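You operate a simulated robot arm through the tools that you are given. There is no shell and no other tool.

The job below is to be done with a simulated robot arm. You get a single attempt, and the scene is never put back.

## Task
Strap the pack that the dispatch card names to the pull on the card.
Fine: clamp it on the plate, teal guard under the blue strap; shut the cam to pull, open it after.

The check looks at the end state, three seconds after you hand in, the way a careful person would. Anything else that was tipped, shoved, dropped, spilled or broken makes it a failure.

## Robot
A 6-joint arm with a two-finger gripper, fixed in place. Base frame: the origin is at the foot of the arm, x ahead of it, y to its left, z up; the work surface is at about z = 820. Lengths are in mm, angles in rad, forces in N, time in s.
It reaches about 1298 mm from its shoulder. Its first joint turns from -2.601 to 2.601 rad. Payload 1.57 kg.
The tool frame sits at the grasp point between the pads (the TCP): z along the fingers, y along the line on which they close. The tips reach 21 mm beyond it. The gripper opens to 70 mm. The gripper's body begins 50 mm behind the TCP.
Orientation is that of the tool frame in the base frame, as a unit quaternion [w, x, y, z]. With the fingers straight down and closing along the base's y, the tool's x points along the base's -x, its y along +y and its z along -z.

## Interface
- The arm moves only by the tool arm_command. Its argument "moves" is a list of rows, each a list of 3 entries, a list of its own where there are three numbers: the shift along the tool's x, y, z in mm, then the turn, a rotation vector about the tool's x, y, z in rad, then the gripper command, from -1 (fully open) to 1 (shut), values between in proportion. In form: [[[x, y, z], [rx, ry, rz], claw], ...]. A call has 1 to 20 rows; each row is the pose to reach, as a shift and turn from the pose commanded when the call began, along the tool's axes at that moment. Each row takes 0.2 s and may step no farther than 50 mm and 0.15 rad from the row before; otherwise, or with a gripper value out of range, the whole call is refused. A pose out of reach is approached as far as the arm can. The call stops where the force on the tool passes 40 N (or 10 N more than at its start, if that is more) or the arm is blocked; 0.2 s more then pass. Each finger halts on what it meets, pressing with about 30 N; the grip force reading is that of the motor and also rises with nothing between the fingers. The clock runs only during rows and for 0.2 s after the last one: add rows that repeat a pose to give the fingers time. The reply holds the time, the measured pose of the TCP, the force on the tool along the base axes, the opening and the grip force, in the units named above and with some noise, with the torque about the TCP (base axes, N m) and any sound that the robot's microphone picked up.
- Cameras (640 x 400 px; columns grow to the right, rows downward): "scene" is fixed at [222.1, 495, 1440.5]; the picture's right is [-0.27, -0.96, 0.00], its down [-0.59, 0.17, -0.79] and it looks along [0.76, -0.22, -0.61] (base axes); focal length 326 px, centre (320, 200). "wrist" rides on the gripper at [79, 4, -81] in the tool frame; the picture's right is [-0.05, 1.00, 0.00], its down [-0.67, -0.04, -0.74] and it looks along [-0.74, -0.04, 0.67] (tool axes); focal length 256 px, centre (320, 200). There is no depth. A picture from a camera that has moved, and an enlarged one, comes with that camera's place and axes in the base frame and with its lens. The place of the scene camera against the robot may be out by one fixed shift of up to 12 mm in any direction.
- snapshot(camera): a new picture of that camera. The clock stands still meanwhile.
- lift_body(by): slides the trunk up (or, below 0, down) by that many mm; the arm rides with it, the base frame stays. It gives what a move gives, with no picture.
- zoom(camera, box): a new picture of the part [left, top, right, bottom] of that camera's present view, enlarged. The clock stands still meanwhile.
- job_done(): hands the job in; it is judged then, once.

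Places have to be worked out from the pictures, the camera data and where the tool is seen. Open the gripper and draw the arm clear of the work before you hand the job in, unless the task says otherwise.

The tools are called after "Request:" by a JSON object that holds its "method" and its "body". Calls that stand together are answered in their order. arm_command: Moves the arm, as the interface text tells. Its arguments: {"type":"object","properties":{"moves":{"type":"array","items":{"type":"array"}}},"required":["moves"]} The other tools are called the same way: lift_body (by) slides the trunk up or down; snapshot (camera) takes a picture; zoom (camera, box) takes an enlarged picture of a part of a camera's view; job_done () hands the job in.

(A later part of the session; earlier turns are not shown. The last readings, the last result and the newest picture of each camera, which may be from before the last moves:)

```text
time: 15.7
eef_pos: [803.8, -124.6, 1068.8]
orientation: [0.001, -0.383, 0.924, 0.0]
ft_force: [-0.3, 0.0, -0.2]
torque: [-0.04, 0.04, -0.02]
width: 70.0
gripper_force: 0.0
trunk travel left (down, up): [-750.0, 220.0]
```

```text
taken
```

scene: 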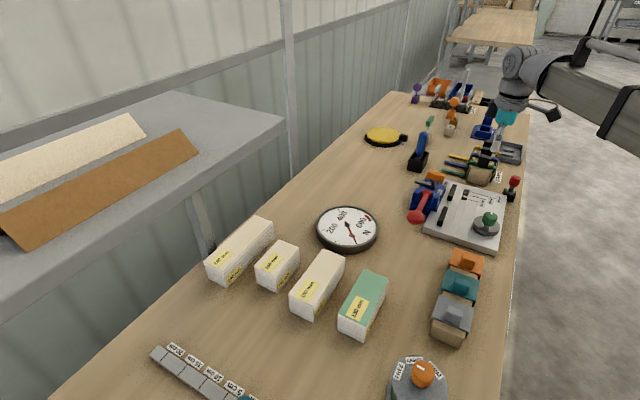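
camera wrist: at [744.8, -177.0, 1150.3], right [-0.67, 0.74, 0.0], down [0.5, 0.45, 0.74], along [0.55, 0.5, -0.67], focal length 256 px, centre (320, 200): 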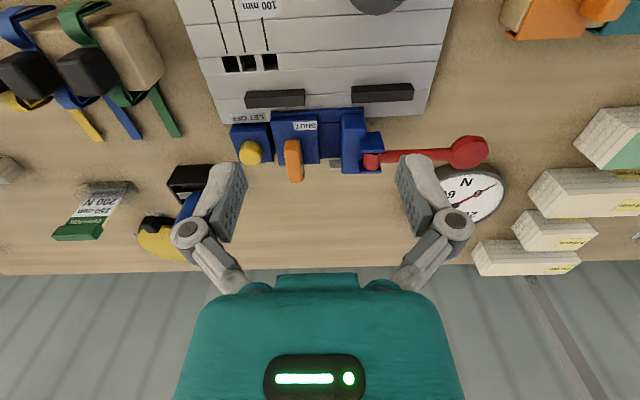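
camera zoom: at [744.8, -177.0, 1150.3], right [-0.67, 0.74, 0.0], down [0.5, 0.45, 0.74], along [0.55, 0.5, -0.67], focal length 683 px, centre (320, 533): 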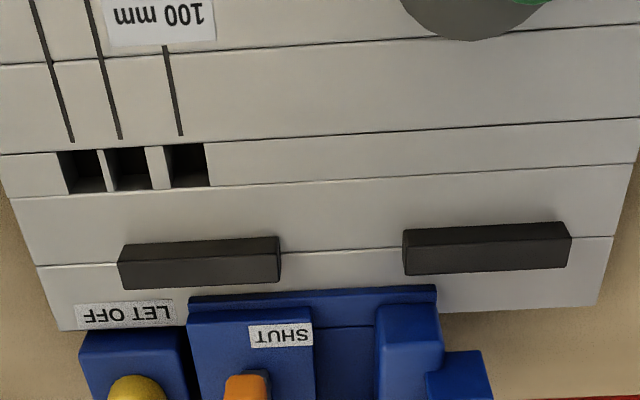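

Measurements: pockets at u=713, 738.5, 758 (v≈507), fence face at v≈539.4, gap between the fence bars centred at u≈649.5. A 150 mm pack centred there ends at about u=724.5, which matches the pin's flange radius from the 150 mm pocket. So the red-headed pin is the end stop. Next I'll zoom on the tensioner and the packs.

Request:
{"method": "zoom", "body": {"camera": "wrist", "box": [220, 100, 420, 200]}}

Request:
{"method": "zoom", "body": {"camera": "wrist", "box": [340, 100, 640, 290]}}

Request:
{"method": "zoom", "body": {"camera": "wrist", "box": [0, 0, 200, 150]}}

Request:
{"method": "zoom", "body": {"camera": "wrist", "box": [470, 90, 640, 290]}}

```text
3.20 times, centred on (320, 150) of wrist
camera zoom: at [744.8, -177.0, 1150.3], right [-0.67, 0.74, 0.0], down [0.5, 0.45, 0.74], along [0.55, 0.5, -0.67], focal length 819 px, centre (320, 360)
```

zoom: 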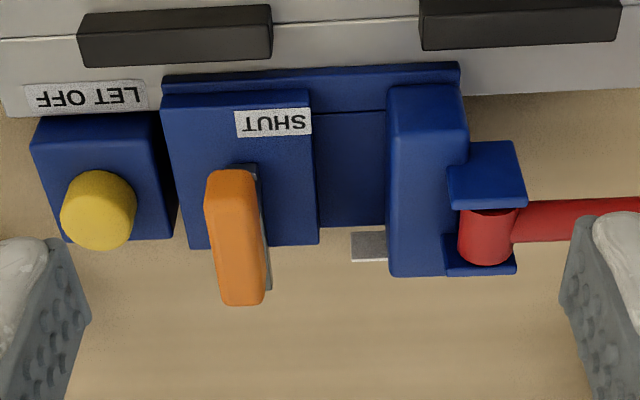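

```text
2.11 times, centred on (490, 195) of wrist
camera zoom: at [744.8, -177.0, 1150.3], right [-0.67, 0.74, 0.0], down [0.5, 0.45, 0.74], along [0.55, 0.5, -0.67], focal length 539 px, centre (-38, 210)
```

zoom: 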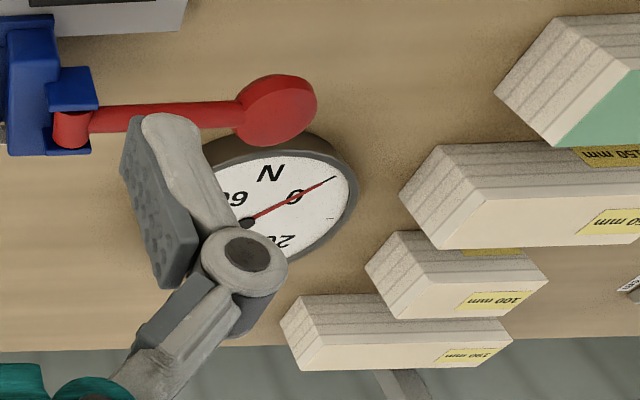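

```text
2.67 times, centred on (100, 75) of wrist
camera zoom: at [744.8, -177.0, 1150.3], right [-0.67, 0.74, 0.0], down [0.5, 0.45, 0.74], along [0.55, 0.5, -0.67], focal length 683 px, centre (907, 533)
```

zoom: 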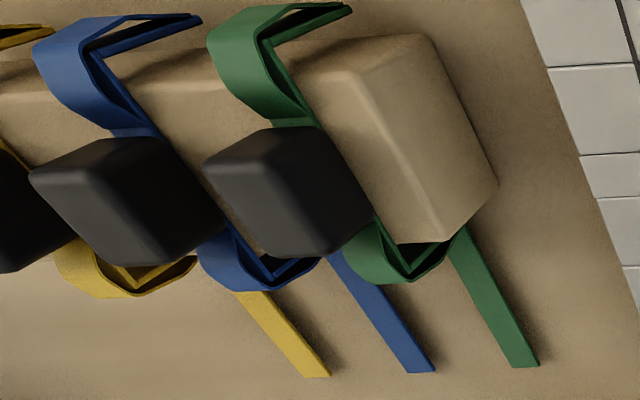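

```text
2.00 times, centred on (555, 190) of wrist
camera zoom: at [744.8, -177.0, 1150.3], right [-0.67, 0.74, 0.0], down [0.5, 0.45, 0.74], along [0.55, 0.5, -0.67], focal length 512 px, centre (-150, 220)
```

zoom: 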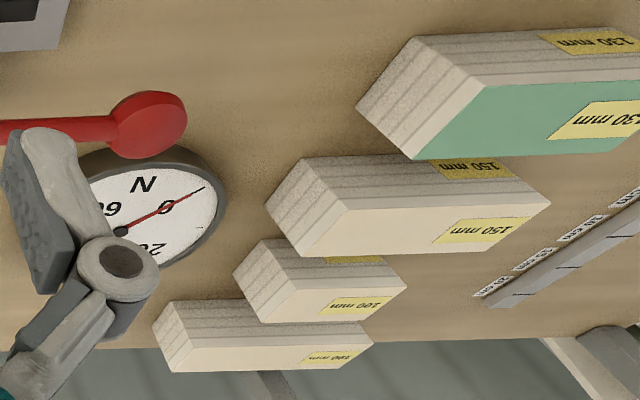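

The cam lever (orange) pivots on the SHUT block beside the channel at u≈649, and the red lever swings in a vertical plane. I'll test whether the tool can tilt, since that decides how I can work the levers.

Request:
{"method": "arm_command", "body": {"moves": [[[0, 0, 0], [0, 0.1, 0], -1], [[0, 0, 0], [0, 0.1, 0], -1]]}}

Request:
{"method": "arm_command", "body": {"moves": [[[0, 0, 0], [0.1, 0, 0], -1], [[0, 0, 0], [0.1, 0, 0], -1]]}}

```text
time: 16.3
eef_pos: [803.5, -124.3, 1069.6]
orientation: [-0.047, -0.382, 0.923, -0.02]
ft_force: [-0.4, -0.3, 0.5]
torque: [-0.01, 0.0, 0.0]
width: 69.7
gripper_force: 0.1
trunk travel left (down, up): [-750.0, 220.0]
```

```text
time: 16.9
eef_pos: [803.6, -123.6, 1071.5]
orientation: [-0.027, -0.384, 0.921, -0.066]
ft_force: [-1.0, 0.4, 0.7]
torque: [-0.02, 0.01, 0.01]
width: 70.0
gripper_force: 0.1
trunk travel left (down, up): [-750.0, 220.0]
```

Tilting works. I'll undo it, back off to the robot side of the bench, tilt the camera up and lower it, to get a near-horizontal view of the heights of the straps, guards and plate.

Request:
{"method": "arm_command", "body": {"moves": [[[0, 0, 0], [-0.1, 0, 0], -1], [[0, 0, 0], [-0.1, 0, 0], -1]]}}

Request:
{"method": "arm_command", "body": {"moves": [[[0, 0, 0], [0, -0.1, 0], -1], [[0, 0, 0], [0, -0.1, 0], -1]]}}

Request:
{"method": "arm_command", "body": {"moves": [[[38, -13, 0], [0, 0, 0], -1], [[76, -26, 0], [0, 0, 0], -1], [[114, -39, 0], [0, 0, 0], -1], [[152, -52, 0], [0, 0, 0], -1], [[190, -64, 0], [0, 0, 0], -1], [[190, -64, 0], [0, -0.15, 0], -1], [[190, -64, 0], [0, -0.3, 0], -1], [[190, -64, 0], [0, -0.45, 0], -1], [[190, -64, 0], [0, -0.6, 0], -1], [[190, -64, 0], [0, -0.6, 0], -1]]}}

Request:
{"method": "snapshot", "body": {"camera": "wrist"}}

Request:
{"method": "snapshot", "body": {"camera": "scene"}}

```text
time: 17.5
eef_pos: [804.4, -124.4, 1069.2]
orientation: [-0.046, -0.382, 0.923, -0.018]
ft_force: [-0.7, -0.4, 0.1]
torque: [-0.02, -0.04, -0.01]
width: 70.1
gripper_force: 0.1
trunk travel left (down, up): [-750.0, 220.0]
```

```text
time: 18.1
eef_pos: [804.5, -125.0, 1068.7]
orientation: [0.0, -0.382, 0.924, 0.0]
ft_force: [0.2, -0.1, 0.6]
torque: [-0.01, -0.01, -0.01]
width: 70.3
gripper_force: 0.0
trunk travel left (down, up): [-750.0, 220.0]
```

```text
time: 20.3
eef_pos: [715.0, -304.6, 1100.4]
orientation: [0.273, -0.366, 0.882, 0.114]
ft_force: [0.3, -0.7, -0.1]
torque: [0.01, 0.01, 0.0]
width: 70.1
gripper_force: 0.0
out of reach, approached as far as the arm can: row 7, 8, 9, 10
trunk travel left (down, up): [-750.0, 220.0]
```

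```text
taken
camera wrist: at [633.4, -380.2, 1123.8], right [-0.68, 0.74, 0.03], down [0.12, 0.07, 0.99], along [0.73, 0.67, -0.13], focal length 256 px, centre (320, 200)
```

wrist: 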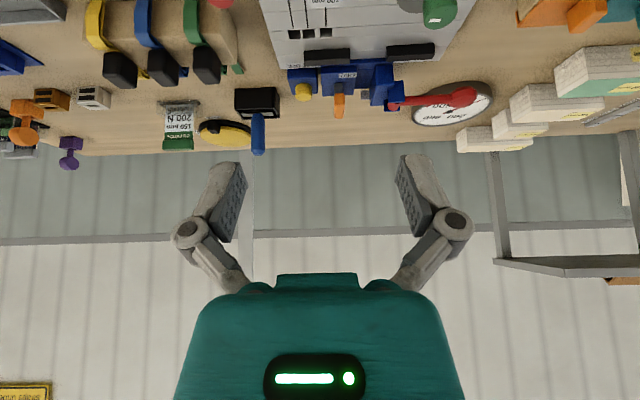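

```text
taken
```

scene: 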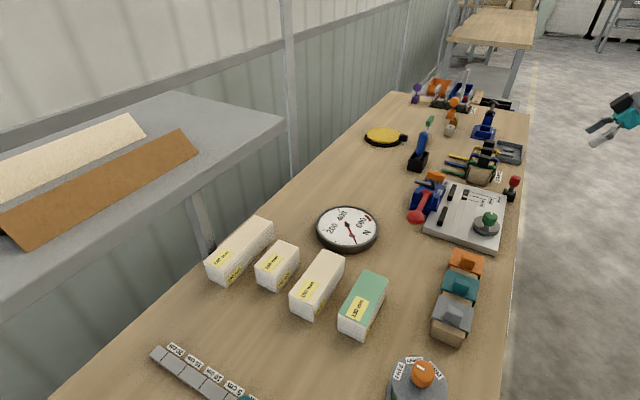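

The tilted view works. There's a yellow sign on the wall, so I'll zoom on it and then lower to get a side view.

Request:
{"method": "zoom", "body": {"camera": "wrist", "box": [0, 360, 64, 400]}}

Request:
{"method": "lift_body", "body": {"by": -180}}

Request:
{"method": "snapshot", "body": {"camera": "wrist"}}

Request:
{"method": "zoom", "body": {"camera": "wrist", "box": [60, 40, 280, 180]}}

Request:
{"method": "zoom", "body": {"camera": "wrist", "box": [240, 60, 520, 220]}}

```text
10.00 times, centred on (32, 380) of wrist
camera zoom: at [633.4, -380.2, 1123.8], right [-0.68, 0.74, 0.03], down [0.12, 0.07, 0.99], along [0.73, 0.67, -0.13], focal length 2560 px, centre (3200, -1600)
```

zoom: 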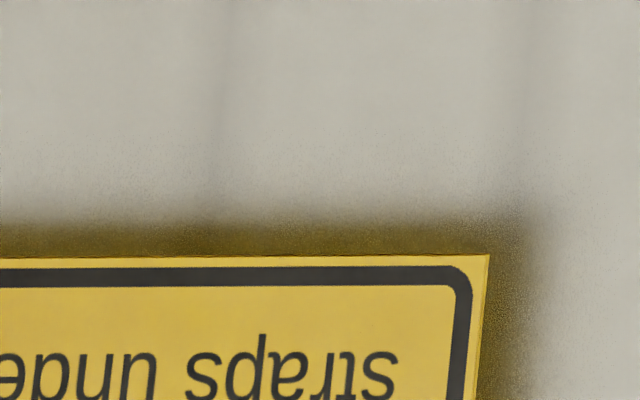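

```text
time: 22.3
eef_pos: [715.4, -305.0, 921.0]
orientation: [0.272, -0.366, 0.882, 0.114]
ft_force: [-1.1, 0.2, 0.3]
torque: [-0.02, 0.04, 0.02]
width: 70.0
gripper_force: 0.2
trunk travel left (down, up): [-570.0, 400.0]
```

```text
taken
camera wrist: at [633.4, -380.1, 943.9], right [-0.67, 0.74, 0.03], down [0.12, 0.07, 0.99], along [0.73, 0.67, -0.13], focal length 256 px, centre (320, 200)
```

wrist: 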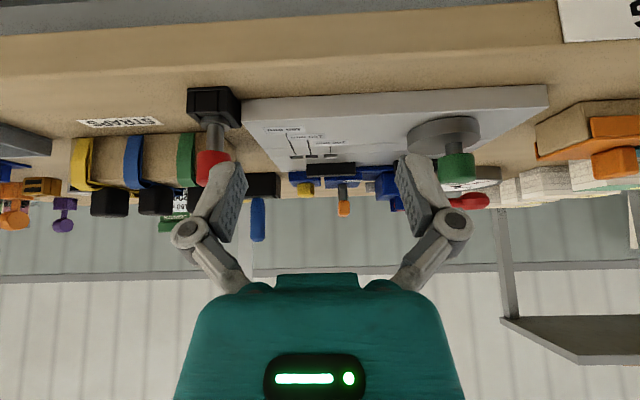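

```text
2.86 times, centred on (170, 110) of wrist
camera zoom: at [633.4, -380.1, 943.9], right [-0.67, 0.74, 0.03], down [0.12, 0.07, 0.99], along [0.73, 0.67, -0.13], focal length 731 px, centre (749, 457)
```

zoom: 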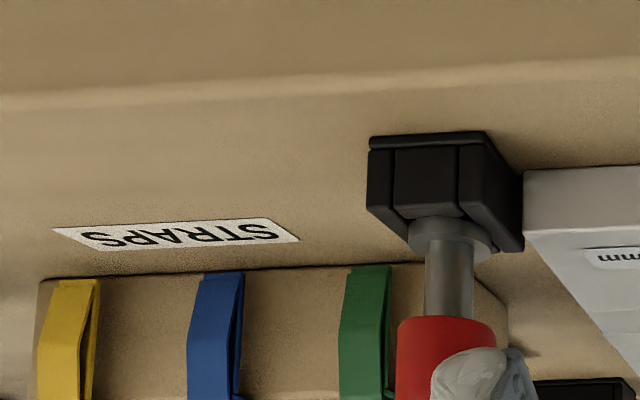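

```text
2.29 times, centred on (380, 140) of wrist
camera zoom: at [633.4, -380.1, 943.9], right [-0.67, 0.74, 0.03], down [0.12, 0.07, 0.99], along [0.73, 0.67, -0.13], focal length 585 px, centre (183, 337)
```

zoom: 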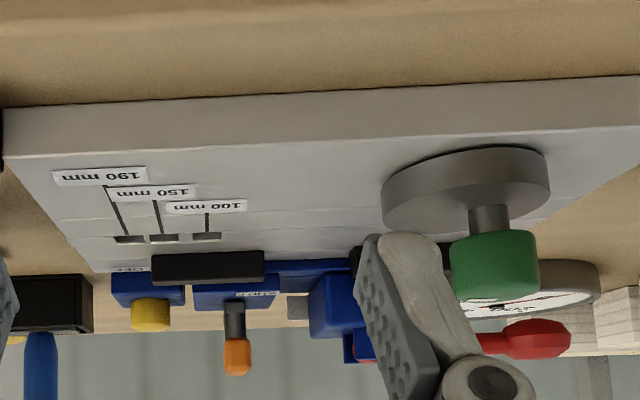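

The wall sign mentions "straps under …", so it could be a rule and I should read it. I'll raise up, untilt, turn toward it, and tilt the camera up.

Request:
{"method": "lift_body", "body": {"by": 300}}

Request:
{"method": "arm_command", "body": {"moves": [[[0, 0, 0], [0, 0.15, 0], -1], [[0, 0, 0], [0, 0.3, 0], -1], [[0, 0, 0], [0, 0.45, 0], -1], [[0, 0, 0], [0, 0.6, 0], -1], [[0, 0, 0], [0, 0.6, 0], -1]]}}

Request:
{"method": "arm_command", "body": {"moves": [[[0, 0, 0], [0, 0, 0.15], -1], [[0, 0, 0], [0, 0, 0.3], -1], [[0, 0, 0], [0, 0, 0.45], -1], [[0, 0, 0], [0, 0, 0.6], -1], [[0, 0, 0], [0, 0, 0.65], -1], [[0, 0, 0], [0, 0, 0.65], -1]]}}

Request:
{"method": "arm_command", "body": {"moves": [[[0, 0, 0], [0, -0.15, 0], -1], [[0, 0, 0], [0, -0.3, 0], -1], [[0, 0, 0], [0, -0.45, 0], -1], [[0, 0, 0], [0, -0.6, 0], -1], [[0, 0, 0], [0, -0.75, 0], -1], [[0, 0, 0], [0, -0.9, 0], -1], [[0, 0, 0], [0, -0.9, 0], -1]]}}

Request:
{"method": "snapshot", "body": {"camera": "wrist"}}

```text
time: 25.3
eef_pos: [715.6, -304.5, 1220.5]
orientation: [0.273, -0.365, 0.883, 0.113]
ft_force: [0.3, 0.6, -0.2]
torque: [0.0, -0.03, 0.0]
width: 69.9
gripper_force: 0.1
trunk travel left (down, up): [-870.0, 100.0]
```

```text
time: 26.5
eef_pos: [715.1, -304.5, 1189.5]
orientation: [-0.001, -0.383, 0.924, 0.0]
ft_force: [-0.3, 0.1, -0.5]
torque: [0.02, 0.02, 0.0]
width: 69.8
gripper_force: 0.0
out of reach, approached as far as the arm can: row 1, 2, 3, 4, 5
trunk travel left (down, up): [-870.0, 100.0]
```

```text
time: 27.9
eef_pos: [716.6, -303.0, 1189.3]
orientation: [0.0, -0.067, 0.998, 0.0]
ft_force: [-0.9, -0.2, 0.2]
torque: [0.01, -0.01, 0.03]
width: 70.1
gripper_force: 0.0
trunk travel left (down, up): [-870.0, 100.0]
```

```text
time: 29.5
eef_pos: [717.3, -304.0, 1260.5]
orientation: [0.434, -0.062, 0.898, 0.03]
ft_force: [-1.4, -0.1, -0.4]
torque: [0.01, -0.01, -0.03]
width: 70.1
gripper_force: 0.1
out of reach, approached as far as the arm can: row 2, 3, 4, 5, 6, 7
trunk travel left (down, up): [-870.0, 100.0]
```

```text
taken
camera wrist: at [604.5, -314.8, 1247.9], right [-0.1, 0.99, 0.04], down [-0.16, -0.06, 0.98], along [0.98, 0.09, 0.17], focal length 256 px, centre (320, 200)
```

wrist: 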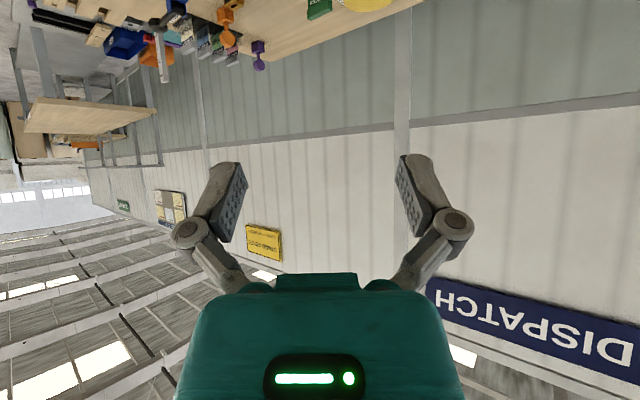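

A yellow sign is visible on the wall, with another board past it. I'll zoom on both.

Request:
{"method": "zoom", "body": {"camera": "wrist", "box": [235, 215, 295, 270]}}

Request:
{"method": "zoom", "body": {"camera": "wrist", "box": [110, 180, 200, 240]}}

```text
7.27 times, centred on (265, 242) of wrist
camera zoom: at [604.5, -314.8, 1247.9], right [-0.1, 0.99, 0.04], down [-0.16, -0.06, 0.98], along [0.98, 0.09, 0.17], focal length 1862 px, centre (720, -109)
```

zoom: 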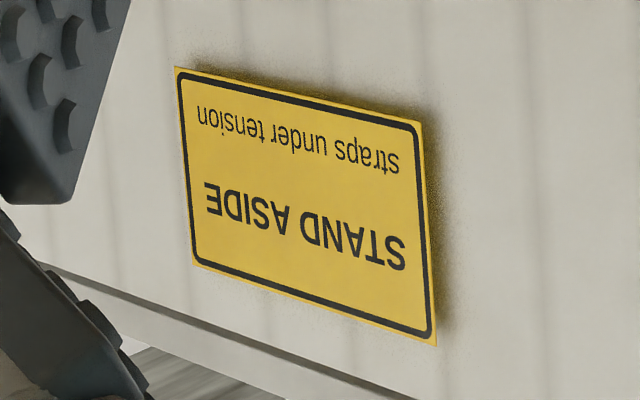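

```text
6.67 times, centred on (155, 210) of wrist
camera zoom: at [604.5, -314.8, 1247.9], right [-0.1, 0.99, 0.04], down [-0.16, -0.06, 0.98], along [0.98, 0.09, 0.17], focal length 1707 px, centre (1420, 133)
```

zoom: 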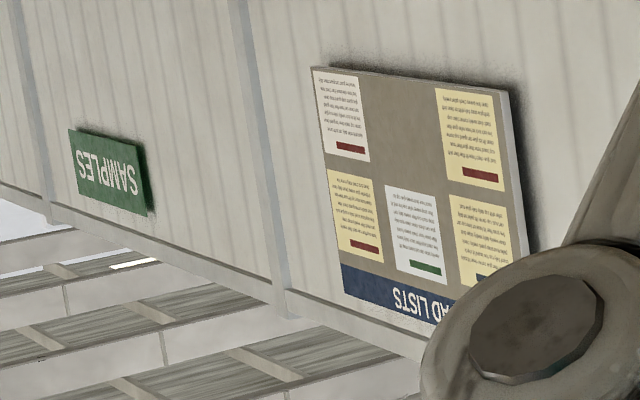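

The sign is only a safety notice ("STAND ASIDE, straps under tension"). I'll untilt and turn back, then inspect the strap and guard geometry from the side.

Request:
{"method": "arm_command", "body": {"moves": [[[0, 0, 0], [0, 0.15, 0], -1], [[0, 0, 0], [0, 0.3, 0], -1], [[0, 0, 0], [0, 0.45, 0], -1], [[0, 0, 0], [0, 0.6, 0], -1], [[0, 0, 0], [0, 0.75, 0], -1], [[0, 0, 0], [0, 0.9, 0], -1], [[0, 0, 0], [0, 0.9, 0], -1]]}}

Request:
{"method": "arm_command", "body": {"moves": [[[0, 0, 0], [0, 0, -0.15], -1], [[0, 0, 0], [0, 0, -0.3], -1], [[0, 0, 0], [0, 0, -0.45], -1], [[0, 0, 0], [0, 0, -0.6], -1], [[0, 0, 0], [0, 0, -0.65], -1], [[0, 0, 0], [0, 0, -0.65], -1]]}}

```text
time: 31.1
eef_pos: [715.3, -304.2, 1189.4]
orientation: [-0.002, -0.067, 0.998, 0.0]
ft_force: [1.1, 0.4, -0.5]
torque: [-0.02, 0.02, 0.02]
width: 70.0
gripper_force: 0.1
out of reach, approached as far as the arm can: row 1, 2, 3, 4, 5, 6, 7
trunk travel left (down, up): [-870.0, 100.0]
```

```text
time: 32.5
eef_pos: [716.6, -304.0, 1189.6]
orientation: [-0.001, -0.384, 0.923, 0.0]
ft_force: [-0.3, 0.2, 1.0]
torque: [-0.02, -0.01, -0.01]
width: 70.0
gripper_force: 0.0
trunk travel left (down, up): [-870.0, 100.0]
```

Back to bench-aligned. Now I'll move in front of the straps (u≈925), tilt, and lower for a side view.

Request:
{"method": "arm_command", "body": {"moves": [[[0, -45, 0], [0, 0, 0], -1], [[0, -90, 0], [0, 0, 0], -1], [[0, -135, 0], [0, 0, 0], -1], [[0, -180, 0], [0, 0, 0], -1], [[0, -200, 0], [0, 0, 0], -1], [[0, -200, 0], [0, -0.15, 0], -1], [[0, -200, 0], [0, -0.3, 0], -1], [[0, -200, 0], [0, -0.45, 0], -1], [[0, -200, 0], [0, -0.6, 0], -1], [[0, -200, 0], [0, -0.6, 0], -1]]}}

Request:
{"method": "lift_body", "body": {"by": -320}}

Request:
{"method": "snapshot", "body": {"camera": "wrist"}}

Request:
{"method": "zoom", "body": {"camera": "wrist", "box": [230, 60, 410, 230]}}

```text
time: 34.7
eef_pos: [858.9, -446.0, 1222.7]
orientation: [0.273, -0.365, 0.883, 0.113]
ft_force: [-0.4, 0.1, -0.8]
torque: [-0.01, 0.06, -0.02]
width: 69.8
gripper_force: 0.1
out of reach, approached as far as the arm can: row 7, 8, 9, 10
trunk travel left (down, up): [-870.0, 100.0]
```

```text
time: 37.9
eef_pos: [858.6, -447.0, 901.5]
orientation: [0.272, -0.365, 0.883, 0.113]
ft_force: [0.2, 0.8, -0.4]
torque: [0.02, 0.01, 0.01]
width: 70.1
gripper_force: 0.0
trunk travel left (down, up): [-550.0, 420.0]
```

```text
taken
camera wrist: at [776.7, -521.8, 923.8], right [-0.67, 0.74, 0.03], down [0.12, 0.07, 0.99], along [0.73, 0.67, -0.13], focal length 256 px, centre (320, 200)
```

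wrist: 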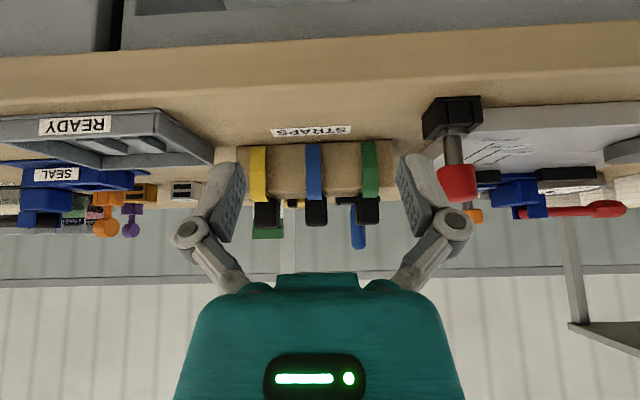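

```text
2.35 times, centred on (320, 145) of wrist
camera zoom: at [776.7, -521.8, 923.8], right [-0.67, 0.74, 0.03], down [0.12, 0.07, 0.99], along [0.73, 0.67, -0.13], focal length 602 px, centre (320, 329)
```

zoom: 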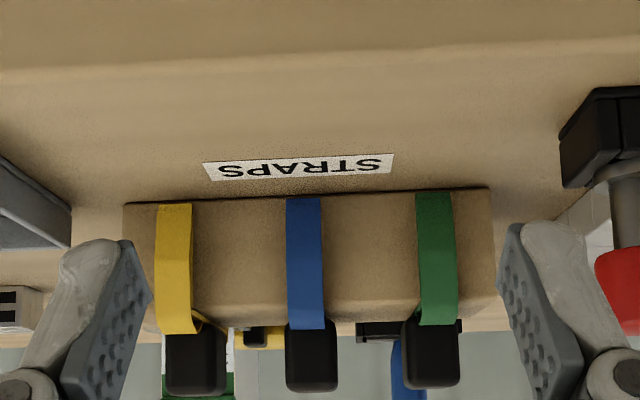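

The strap's leg lies along the stand side and its black block spans about z=880–913. Now I'll slide along in front of the bench to the guards for the same side view.

Request:
{"method": "arm_command", "body": {"moves": [[[0, 45, 0], [0, 0, 0], -1], [[0, 90, 0], [0, 0, 0], -1], [[0, 135, 0], [0, 0, 0], -1], [[0, 180, 0], [0, 0, 0], -1], [[0, 225, 0], [0, 0, 0], -1], [[0, 270, 0], [0, 0, 0], -1], [[0, 315, 0], [0, 0, 0], -1], [[0, 360, 0], [0, 0, 0], -1], [[0, 405, 0], [0, 0, 0], -1], [[0, 450, 0], [0, 0, 0], -1], [[0, 495, 0], [0, 0, 0], -1], [[0, 510, 0], [0, 0, 0], -1], [[0, 510, 0], [0, 0, 0], -1]]}}

Request:
{"method": "snapshot", "body": {"camera": "wrist"}}

Request:
{"method": "zoom", "body": {"camera": "wrist", "box": [220, 60, 420, 230]}}

Request:
{"method": "snapshot", "body": {"camera": "scene"}}

```text
time: 40.7
eef_pos: [571.1, -120.0, 900.8]
orientation: [0.272, -0.367, 0.882, 0.114]
ft_force: [1.0, 0.4, 0.2]
torque: [0.03, 0.01, -0.03]
width: 70.0
gripper_force: 0.1
out of reach, approached as far as the arm can: row 10, 11, 12, 13
trunk travel left (down, up): [-550.0, 420.0]
```

```text
taken
camera wrist: at [489.7, -196.7, 923.9], right [-0.68, 0.74, 0.03], down [0.12, 0.07, 0.99], along [0.73, 0.67, -0.13], focal length 256 px, centre (320, 200)
```

wrist: 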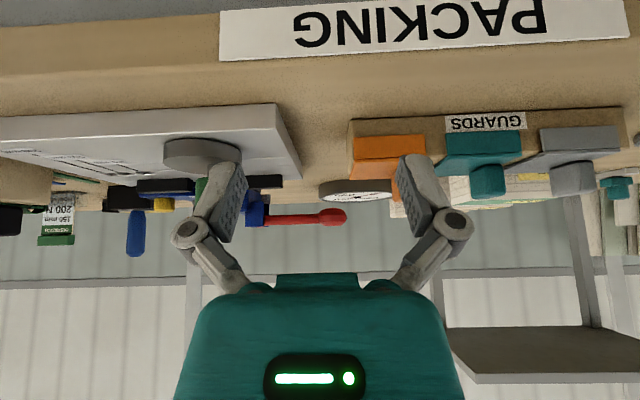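

```text
2.35 times, centred on (320, 145) of wrist
camera zoom: at [489.7, -196.7, 923.9], right [-0.68, 0.74, 0.03], down [0.12, 0.07, 0.99], along [0.73, 0.67, -0.13], focal length 602 px, centre (320, 329)
```

zoom: 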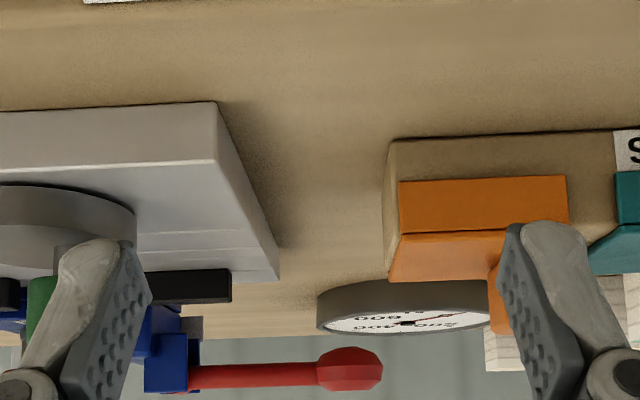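

```text
taken
```

scene: 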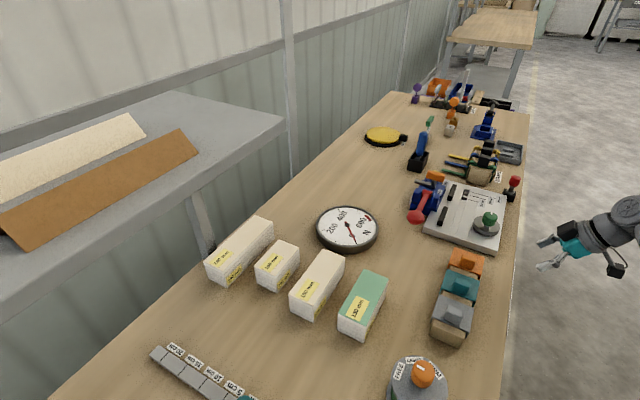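

The red lever lies horizontal at z≈899 with its ball near u≈482. I'll zoom on the guards from this side view.

Request:
{"method": "zoom", "body": {"camera": "wrist", "box": [340, 90, 640, 220]}}

Request:
{"method": "zoom", "body": {"camera": "wrist", "box": [430, 110, 540, 210]}}

Request:
{"method": "zoom", "body": {"camera": "scene", "box": [435, 250, 495, 300]}}

Request:
{"method": "zoom", "body": {"camera": "scene", "box": [445, 140, 505, 180]}}

```text
2.13 times, centred on (490, 155) of wrist
camera zoom: at [489.7, -196.7, 923.9], right [-0.68, 0.74, 0.03], down [0.12, 0.07, 0.99], along [0.73, 0.67, -0.13], focal length 546 px, centre (-43, 296)
```

zoom: 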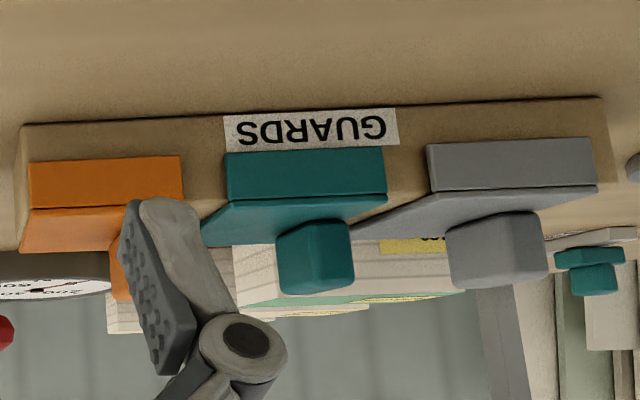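

```text
4.00 times, centred on (485, 160) of wrist
camera zoom: at [489.7, -196.7, 923.9], right [-0.68, 0.74, 0.03], down [0.12, 0.07, 0.99], along [0.73, 0.67, -0.13], focal length 1024 px, centre (-340, 360)
```

zoom: 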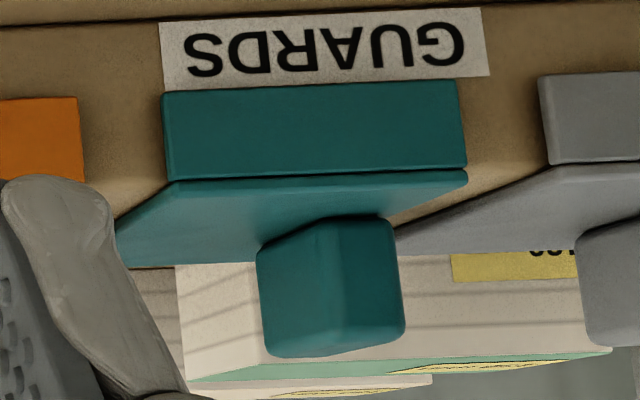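

```text
8.00 times, centred on (465, 275) of scene
camera zoom: at [222.1, 495.0, 1440.5], right [-0.27, -0.96, 0.0], down [-0.59, 0.17, -0.79], along [0.76, -0.22, -0.61], focal length 2612 px, centre (-840, -400)
```

zoom: 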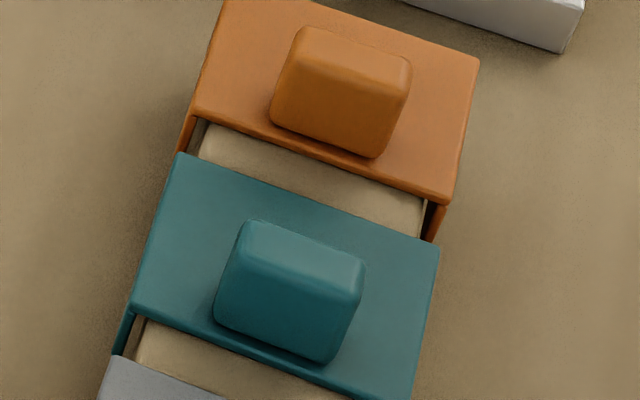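

```text
10.00 times, centred on (475, 160) of scene
camera zoom: at [222.1, 495.0, 1440.5], right [-0.27, -0.96, 0.0], down [-0.59, 0.17, -0.79], along [0.76, -0.22, -0.61], focal length 3264 px, centre (-1230, 600)
```

zoom: 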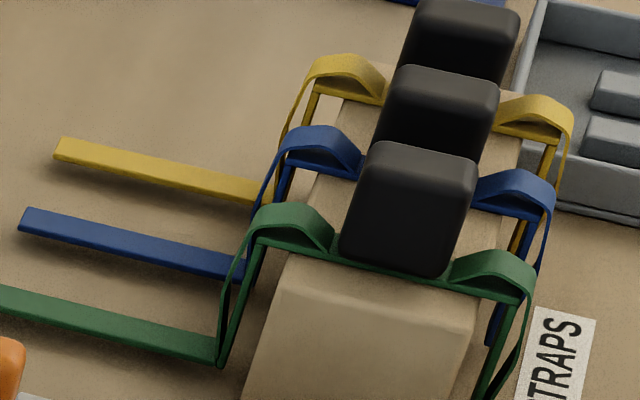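

The guards are saddles about 65 mm wide with knobs offset toward the near edge, and the strap is a rigid frame with a block on top. I'll raise, untilt and get near-vertical views of the guards and packs for exact positions.

Request:
{"method": "lift_body", "body": {"by": 200}}

Request:
{"method": "arm_command", "body": {"moves": [[[0, 0, 0], [0, 0.15, 0], -1], [[0, 0, 0], [0, 0.3, 0], -1], [[0, 0, 0], [0, 0.45, 0], -1], [[0, 0, 0], [0, 0.6, 0], -1], [[0, 0, 0], [0, 0.6, 0], -1]]}}

```text
time: 42.8
eef_pos: [571.9, -121.1, 1101.3]
orientation: [0.272, -0.365, 0.883, 0.113]
ft_force: [0.1, -0.2, 0.1]
torque: [0.0, 0.03, 0.02]
width: 69.9
gripper_force: 0.0
trunk travel left (down, up): [-750.0, 220.0]
```

```text
time: 44.0
eef_pos: [573.6, -119.7, 1070.8]
orientation: [-0.002, -0.383, 0.924, 0.0]
ft_force: [-0.1, 0.4, 0.5]
torque: [0.01, -0.05, -0.02]
width: 70.0
gripper_force: 0.1
out of reach, approached as far as the arm can: row 1, 2, 3, 4, 5
trunk travel left (down, up): [-750.0, 220.0]
```

Now I'll move over the guards (u≈350, v≈441).

Request:
{"method": "arm_command", "body": {"moves": [[[-30, 35, 0], [0, 0, 0], -1], [[-60, 70, 0], [0, 0, 0], -1], [[-90, 105, 0], [0, 0, 0], -1], [[-120, 140, 0], [0, 0, 0], -1], [[-120, 140, 0], [0, 0, 0], -1]]}}

Request:
{"method": "snapshot", "body": {"camera": "wrist"}}

Request:
{"method": "zoom", "body": {"camera": "wrist", "box": [200, 0, 440, 150]}}

Request:
{"method": "zoom", "body": {"camera": "wrist", "box": [250, 120, 500, 280]}}

```text
time: 45.2
eef_pos: [559.7, 65.6, 1068.5]
orientation: [-0.001, -0.382, 0.924, 0.0]
ft_force: [0.1, -1.0, -0.9]
torque: [0.01, 0.0, -0.02]
width: 70.1
gripper_force: 0.1
trunk travel left (down, up): [-750.0, 220.0]
```

```text
taken
camera wrist: at [500.5, 12.2, 1150.4], right [-0.67, 0.74, 0.0], down [0.5, 0.45, 0.74], along [0.55, 0.5, -0.67], focal length 256 px, centre (320, 200)
```

wrist: 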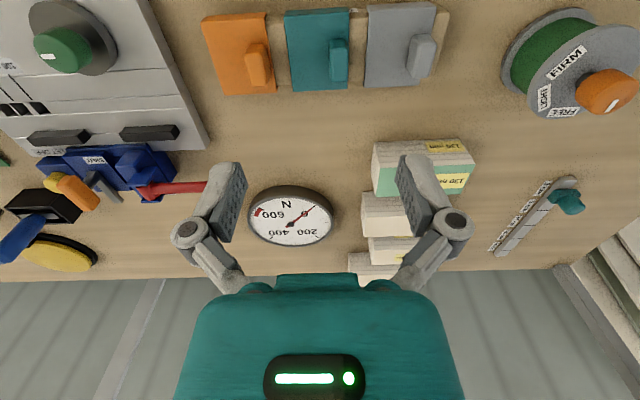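

```text
2.67 times, centred on (320, 75) of wrist
camera zoom: at [500.5, 12.2, 1150.4], right [-0.67, 0.74, 0.0], down [0.5, 0.45, 0.74], along [0.55, 0.5, -0.67], focal length 683 px, centre (320, 533)
```

zoom: 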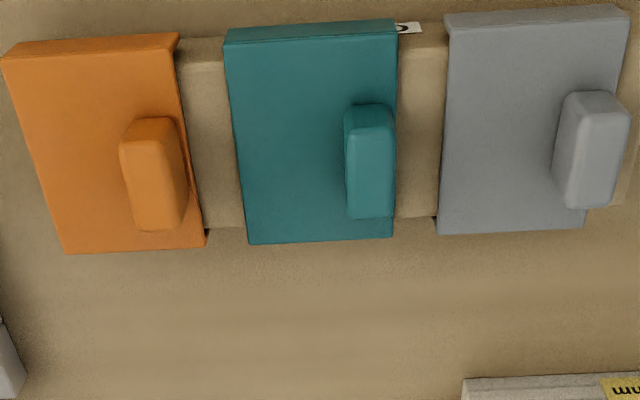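

```text
2.50 times, centred on (375, 200) of wrist
camera zoom: at [500.5, 12.2, 1150.4], right [-0.67, 0.74, 0.0], down [0.5, 0.45, 0.74], along [0.55, 0.5, -0.67], focal length 640 px, centre (182, 200)
```

zoom: 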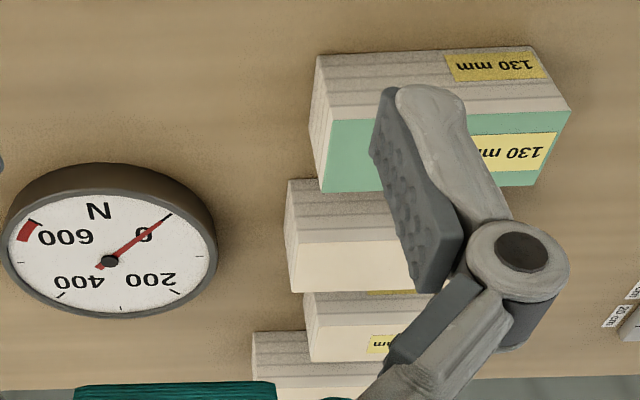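

Good view: the guard plate spans u 321–381, v 424–497, with its knob at about (329, 460). The 150 mm pack spans roughly u 135–285, v 709–768 and is about 60 tall. Now for a near-vertical look at the clamp disc.

Request:
{"method": "arm_command", "body": {"moves": [[[0, -48, 0], [0, 0, 0], -1], [[0, -96, 0], [0, 0, 0], -1], [[0, -144, 0], [0, 0, 0], -1], [[0, -192, 0], [0, 0, 0], -1], [[0, -240, 0], [0, 0, 0], -1], [[0, -240, 0], [0, 0, 0], -1]]}}

Request:
{"method": "snapshot", "body": {"camera": "wrist"}}

Request:
{"method": "zoom", "body": {"camera": "wrist", "box": [240, 0, 440, 125]}}

Request:
{"method": "zoom", "body": {"camera": "wrist", "box": [180, 60, 420, 210]}}

```text
time: 46.6
eef_pos: [727.0, -105.0, 1068.6]
orientation: [-0.001, -0.382, 0.924, 0.002]
ft_force: [0.0, -0.1, -0.5]
torque: [-0.02, -0.02, 0.01]
width: 69.8
gripper_force: 0.0
trunk travel left (down, up): [-750.0, 220.0]
```

```text
taken
camera wrist: at [668.7, -158.4, 1150.4], right [-0.67, 0.74, 0.0], down [0.5, 0.45, 0.74], along [0.55, 0.5, -0.67], focal length 256 px, centre (320, 200)
```

wrist: 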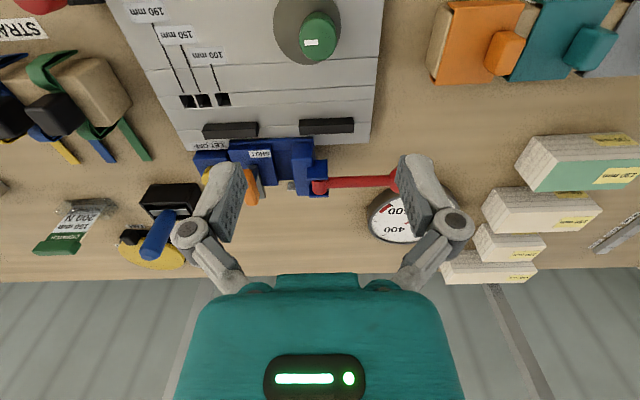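

```text
3.20 times, centred on (340, 62) of wrist
camera zoom: at [668.7, -158.4, 1150.4], right [-0.67, 0.74, 0.0], down [0.5, 0.45, 0.74], along [0.55, 0.5, -0.67], focal length 819 px, centre (256, 640)
```

zoom: 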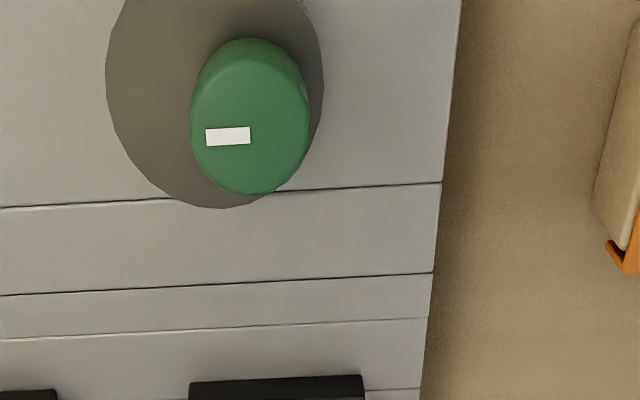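

```text
2.67 times, centred on (300, 135) of wrist
camera zoom: at [668.7, -158.4, 1150.4], right [-0.67, 0.74, 0.0], down [0.5, 0.45, 0.74], along [0.55, 0.5, -0.67], focal length 683 px, centre (373, 373)
```

zoom: 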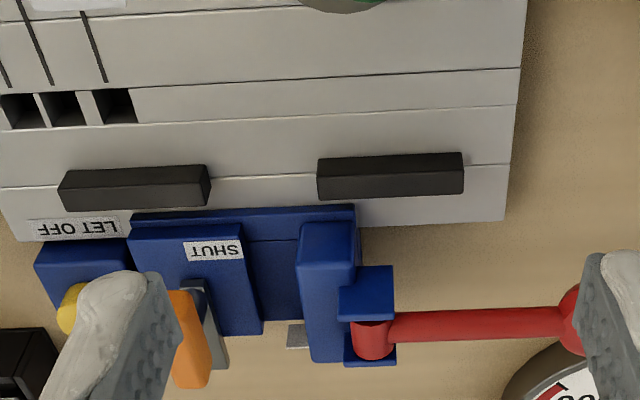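

The clamp axis is at about (590, 431) with disc radius ~32.5. It's offset ~10.6 toward +u, the same way the white mark points, so turning it toward the fence clamps. Next I'll measure the packs from above.

Request:
{"method": "arm_command", "body": {"moves": [[[-28, 37, 0], [0, 0, 0], -1], [[-57, 75, 0], [0, 0, 0], -1], [[-85, 112, 0], [0, 0, 0], -1], [[-114, 150, 0], [0, 0, 0], -1], [[-142, 187, 0], [0, 0, 0], -1], [[-171, 224, 0], [0, 0, 0], -1], [[-199, 262, 0], [0, 0, 0], -1], [[-228, 299, 0], [0, 0, 0], -1], [[-256, 337, 0], [0, 0, 0], -1], [[-285, 374, 0], [0, 0, 0], -1], [[-285, 374, 0], [0, 0, 0], -1]]}}

Request:
{"method": "snapshot", "body": {"camera": "wrist"}}

Request:
{"method": "zoom", "body": {"camera": "wrist", "box": [200, 0, 440, 150]}}

```text
time: 49.0
eef_pos: [667.4, 361.3, 1068.5]
orientation: [-0.001, -0.383, 0.924, 0.0]
ft_force: [0.2, 0.1, 1.0]
torque: [-0.01, 0.0, 0.01]
width: 70.0
gripper_force: 0.1
trunk travel left (down, up): [-750.0, 220.0]
```

```text
taken
camera wrist: at [608.2, 308.6, 1150.4], right [-0.67, 0.74, 0.0], down [0.5, 0.45, 0.74], along [0.55, 0.5, -0.67], focal length 256 px, centre (320, 200)
```

wrist: 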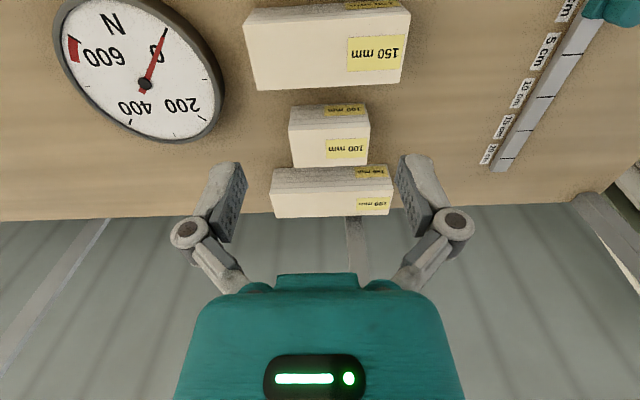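

```text
2.67 times, centred on (320, 75) of wrist
camera zoom: at [608.2, 308.6, 1150.4], right [-0.67, 0.74, 0.0], down [0.5, 0.45, 0.74], along [0.55, 0.5, -0.67], focal length 683 px, centre (320, 533)
```

zoom: 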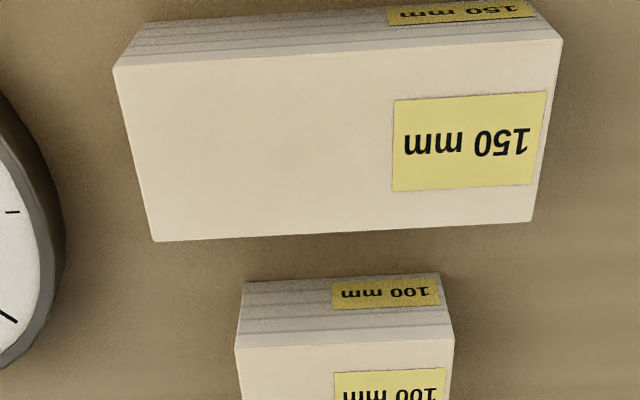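

The 150 mm pack measures 150 × 60 × 60 and is centred at (u 210, v 739), so its label is true. Now I'll go over to the stop pin to measure it.

Request:
{"method": "arm_command", "body": {"moves": [[[23, -40, 0], [0, 0, 0], -1], [[45, -80, 0], [0, 0, 0], -1], [[68, -120, 0], [0, 0, 0], -1], [[91, -160, 0], [0, 0, 0], -1], [[113, -200, 0], [0, 0, 0], -1], [[136, -240, 0], [0, 0, 0], -1], [[159, -280, 0], [0, 0, 0], -1], [[181, -320, 0], [0, 0, 0], -1], [[204, -360, 0], [0, 0, 0], -1], [[227, -400, 0], [0, 0, 0], -1], [[249, -440, 0], [0, 0, 0], -1], [[272, -480, 0], [0, 0, 0], -1], [[295, -520, 0], [0, 0, 0], -1], [[317, -560, 0], [0, 0, 0], -1], [[340, -601, 0], [0, 0, 0], -1], [[340, -601, 0], [0, 0, 0], -1]]}}

Request:
{"method": "snapshot", "body": {"camera": "wrist"}}

Request:
{"method": "zoom", "body": {"camera": "wrist", "box": [240, 20, 400, 120]}}

Request:
{"method": "zoom", "body": {"camera": "wrist", "box": [120, 60, 320, 185]}}

```text
time: 52.4
eef_pos: [851.4, -307.3, 1069.5]
orientation: [-0.001, -0.383, 0.924, 0.001]
ft_force: [0.4, -0.7, -1.1]
torque: [0.04, -0.02, -0.01]
width: 69.9
gripper_force: 0.0
trunk travel left (down, up): [-750.0, 220.0]
```

```text
taken
camera wrist: at [792.9, -360.2, 1150.3], right [-0.67, 0.74, 0.0], down [0.5, 0.45, 0.74], along [0.55, 0.5, -0.67], focal length 256 px, centre (320, 200)
```

wrist: 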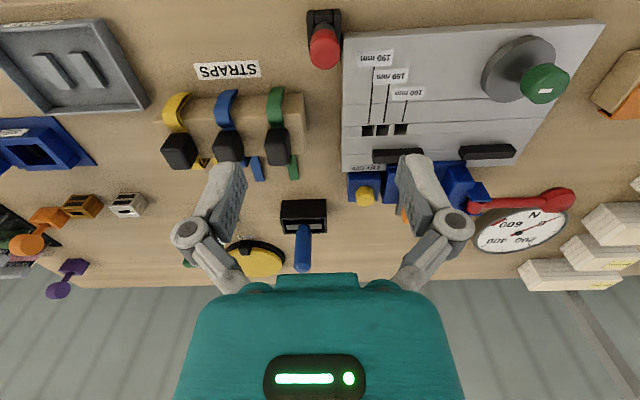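

```text
4.00 times, centred on (320, 70) of wrist
camera zoom: at [792.9, -360.2, 1150.3], right [-0.67, 0.74, 0.0], down [0.5, 0.45, 0.74], along [0.55, 0.5, -0.67], focal length 1024 px, centre (320, 720)
```

zoom: 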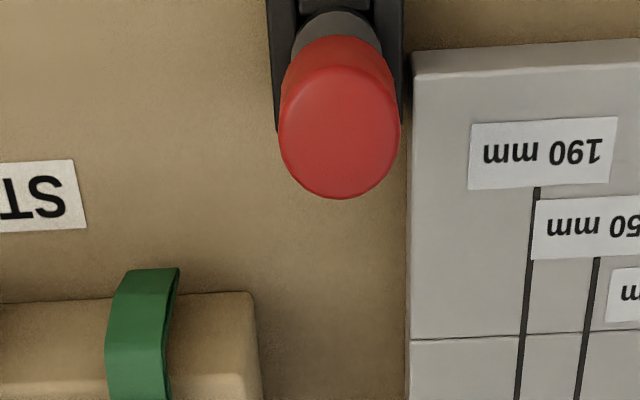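

```text
3.20 times, centred on (220, 122) of wrist
camera zoom: at [792.9, -360.2, 1150.3], right [-0.67, 0.74, 0.0], down [0.5, 0.45, 0.74], along [0.55, 0.5, -0.67], focal length 819 px, centre (640, 448)
```

zoom: 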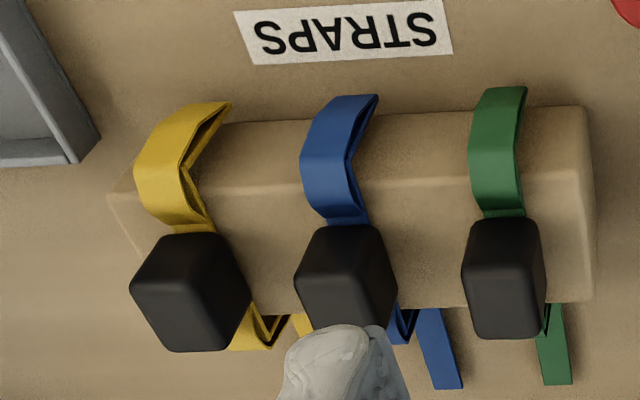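

The pin axis is at about (814.7, 391) with a head diameter of ~28. I'll back off a little to see the holder and flange fully for a precise centre.

Request:
{"method": "arm_command", "body": {"moves": [[[40, 0, 0], [0, 0, 0], -1], [[70, 0, 0], [0, 0, 0], -1], [[70, 0, 0], [0, 0, 0], -1]]}}

Request:
{"method": "zoom", "body": {"camera": "wrist", "box": [270, 40, 370, 110]}}

Request:
{"method": "zoom", "body": {"camera": "wrist", "box": [340, 60, 500, 180]}}

```text
time: 53.2
eef_pos: [801.0, -355.0, 1069.4]
orientation: [-0.001, -0.382, 0.924, 0.001]
ft_force: [0.2, 0.5, -0.4]
torque: [0.01, 0.04, 0.0]
width: 69.9
gripper_force: 0.0
trunk travel left (down, up): [-750.0, 220.0]
```

```text
5.71 times, centred on (320, 75) of wrist
camera zoom: at [742.1, -408.9, 1150.3], right [-0.67, 0.74, 0.0], down [0.5, 0.45, 0.74], along [0.55, 0.5, -0.67], focal length 1463 px, centre (320, 914)
```

zoom: 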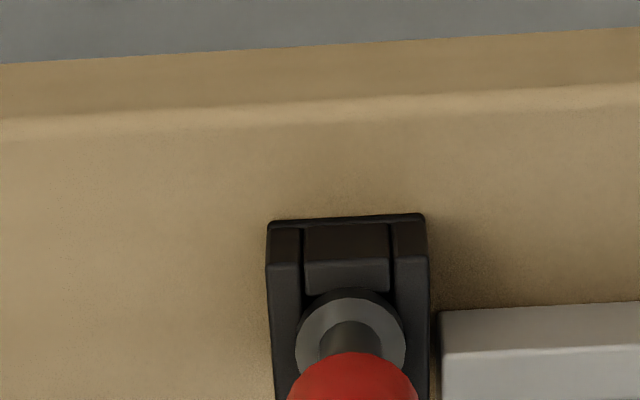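

```text
3.33 times, centred on (420, 120) of wrist
camera zoom: at [742.1, -408.9, 1150.3], right [-0.67, 0.74, 0.0], down [0.5, 0.45, 0.74], along [0.55, 0.5, -0.67], focal length 853 px, centre (-13, 467)
```

zoom: 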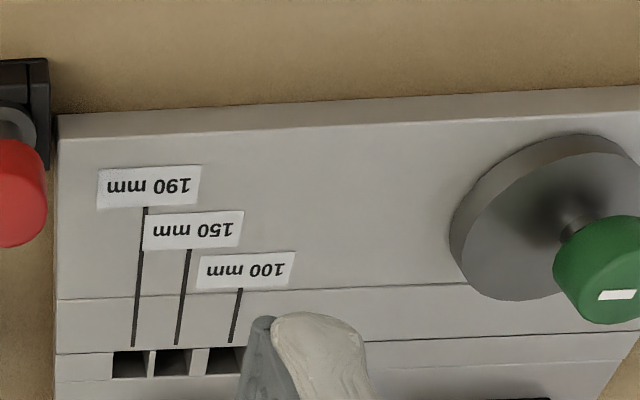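

The holder is about 34.6 wide, centred near (815.2, 389.4). To get an accurate displacement to the 150 mm pocket I'll shift the tool by the estimated amount and compare the same zoom box there.

Request:
{"method": "arm_command", "body": {"moves": [[[-40, 26, 0], [0, 0, 0], -1], [[-80, 52, 0], [0, 0, 0], -1], [[-118, 76.7, 0], [0, 0, 0], -1], [[-118, 76.7, 0], [0, 0, 0], -1], [[-118, 76.7, 0], [0, 0, 0], -1]]}}

Request:
{"method": "zoom", "body": {"camera": "wrist", "box": [270, 40, 370, 110]}}

Request:
{"method": "zoom", "body": {"camera": "wrist", "box": [330, 0, 450, 80]}}

```text
time: 54.4
eef_pos: [828.8, -217.0, 1069.1]
orientation: [-0.001, -0.383, 0.924, 0.001]
ft_force: [0.1, -0.4, -0.3]
torque: [0.04, 0.01, -0.01]
width: 70.2
gripper_force: 0.1
trunk travel left (down, up): [-750.0, 220.0]
```

```text
5.71 times, centred on (320, 75) of wrist
camera zoom: at [770.2, -270.5, 1150.4], right [-0.67, 0.74, 0.0], down [0.5, 0.45, 0.74], along [0.55, 0.5, -0.67], focal length 1463 px, centre (320, 914)
```

zoom: 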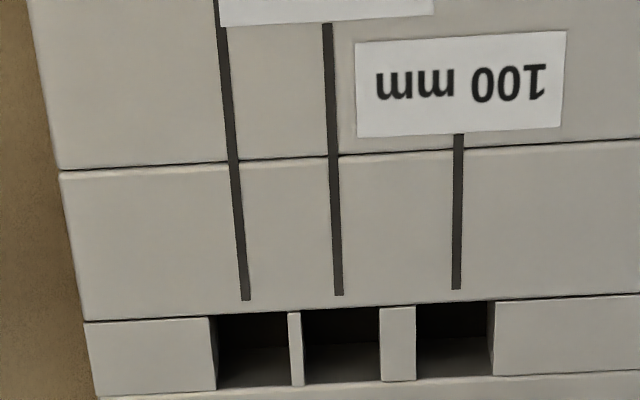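

```text
5.00 times, centred on (390, 40) of wrist
camera zoom: at [770.2, -270.5, 1150.4], right [-0.67, 0.74, 0.0], down [0.5, 0.45, 0.74], along [0.55, 0.5, -0.67], focal length 1280 px, centre (-30, 1000)
```

zoom: 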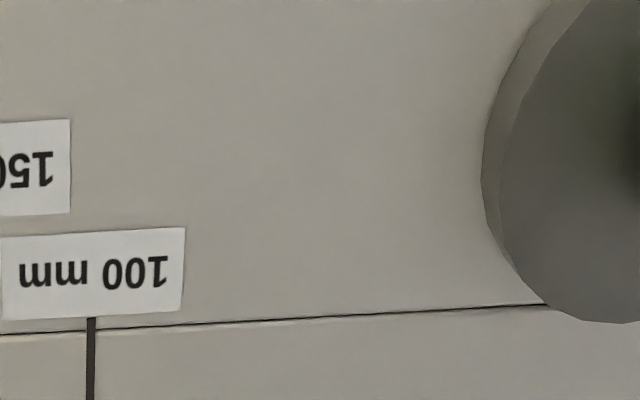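

The pocket centre is at (739.1, 507.3) and the pin axis at (815.3, 390.4), a displacement of (-76, +117). I'll move over the pin and lower partway to check the alignment.

Request:
{"method": "arm_command", "body": {"moves": [[[21, -38, 0], [0, 0, 0], -1], [[42, -75.4, 0], [0, 0, 0], -1], [[42, -75.4, 0], [0, 0, 0], -1], [[42, -75.4, 0], [0, 0, 0], -1]]}}

Request:
{"method": "lift_body", "body": {"by": -150}}

Request:
{"method": "snapshot", "body": {"camera": "wrist"}}

Request:
{"method": "zoom", "body": {"camera": "scene", "box": [440, 90, 580, 230]}}

```text
time: 55.4
eef_pos: [853.1, -301.0, 1069.2]
orientation: [-0.001, -0.383, 0.924, 0.001]
ft_force: [-0.6, 0.1, 0.6]
torque: [0.02, -0.02, 0.0]
width: 70.1
gripper_force: 0.1
trunk travel left (down, up): [-750.0, 220.0]
```

```text
time: 57.2
eef_pos: [853.5, -301.2, 918.7]
orientation: [-0.001, -0.383, 0.924, 0.001]
ft_force: [1.3, 0.3, 0.1]
torque: [-0.02, -0.01, 0.0]
width: 70.2
gripper_force: 0.1
trunk travel left (down, up): [-600.0, 370.0]
```

```text
taken
camera wrist: at [794.1, -353.8, 1000.4], right [-0.67, 0.74, 0.0], down [0.5, 0.45, 0.74], along [0.55, 0.5, -0.67], focal length 256 px, centre (320, 200)
```

wrist: 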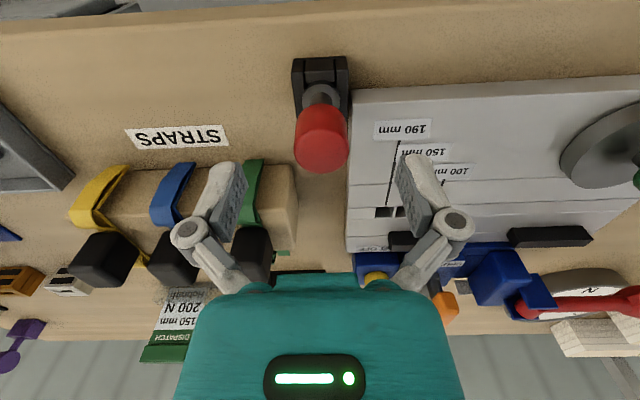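

```text
2.86 times, centred on (510, 160) of scene
camera zoom: at [222.1, 495.0, 1440.5], right [-0.27, -0.96, 0.0], down [-0.59, 0.17, -0.79], along [0.76, -0.22, -0.61], focal length 933 px, centre (-223, 314)
```

zoom: 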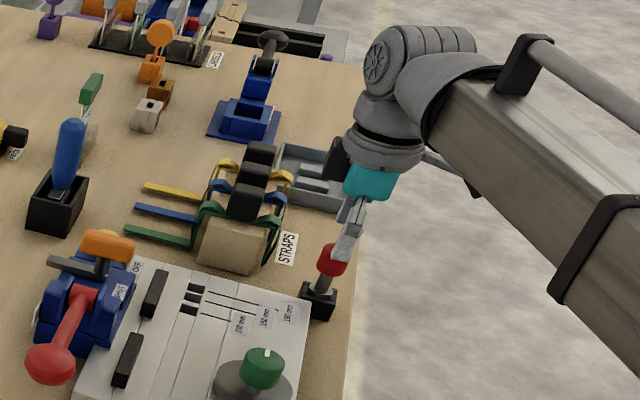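

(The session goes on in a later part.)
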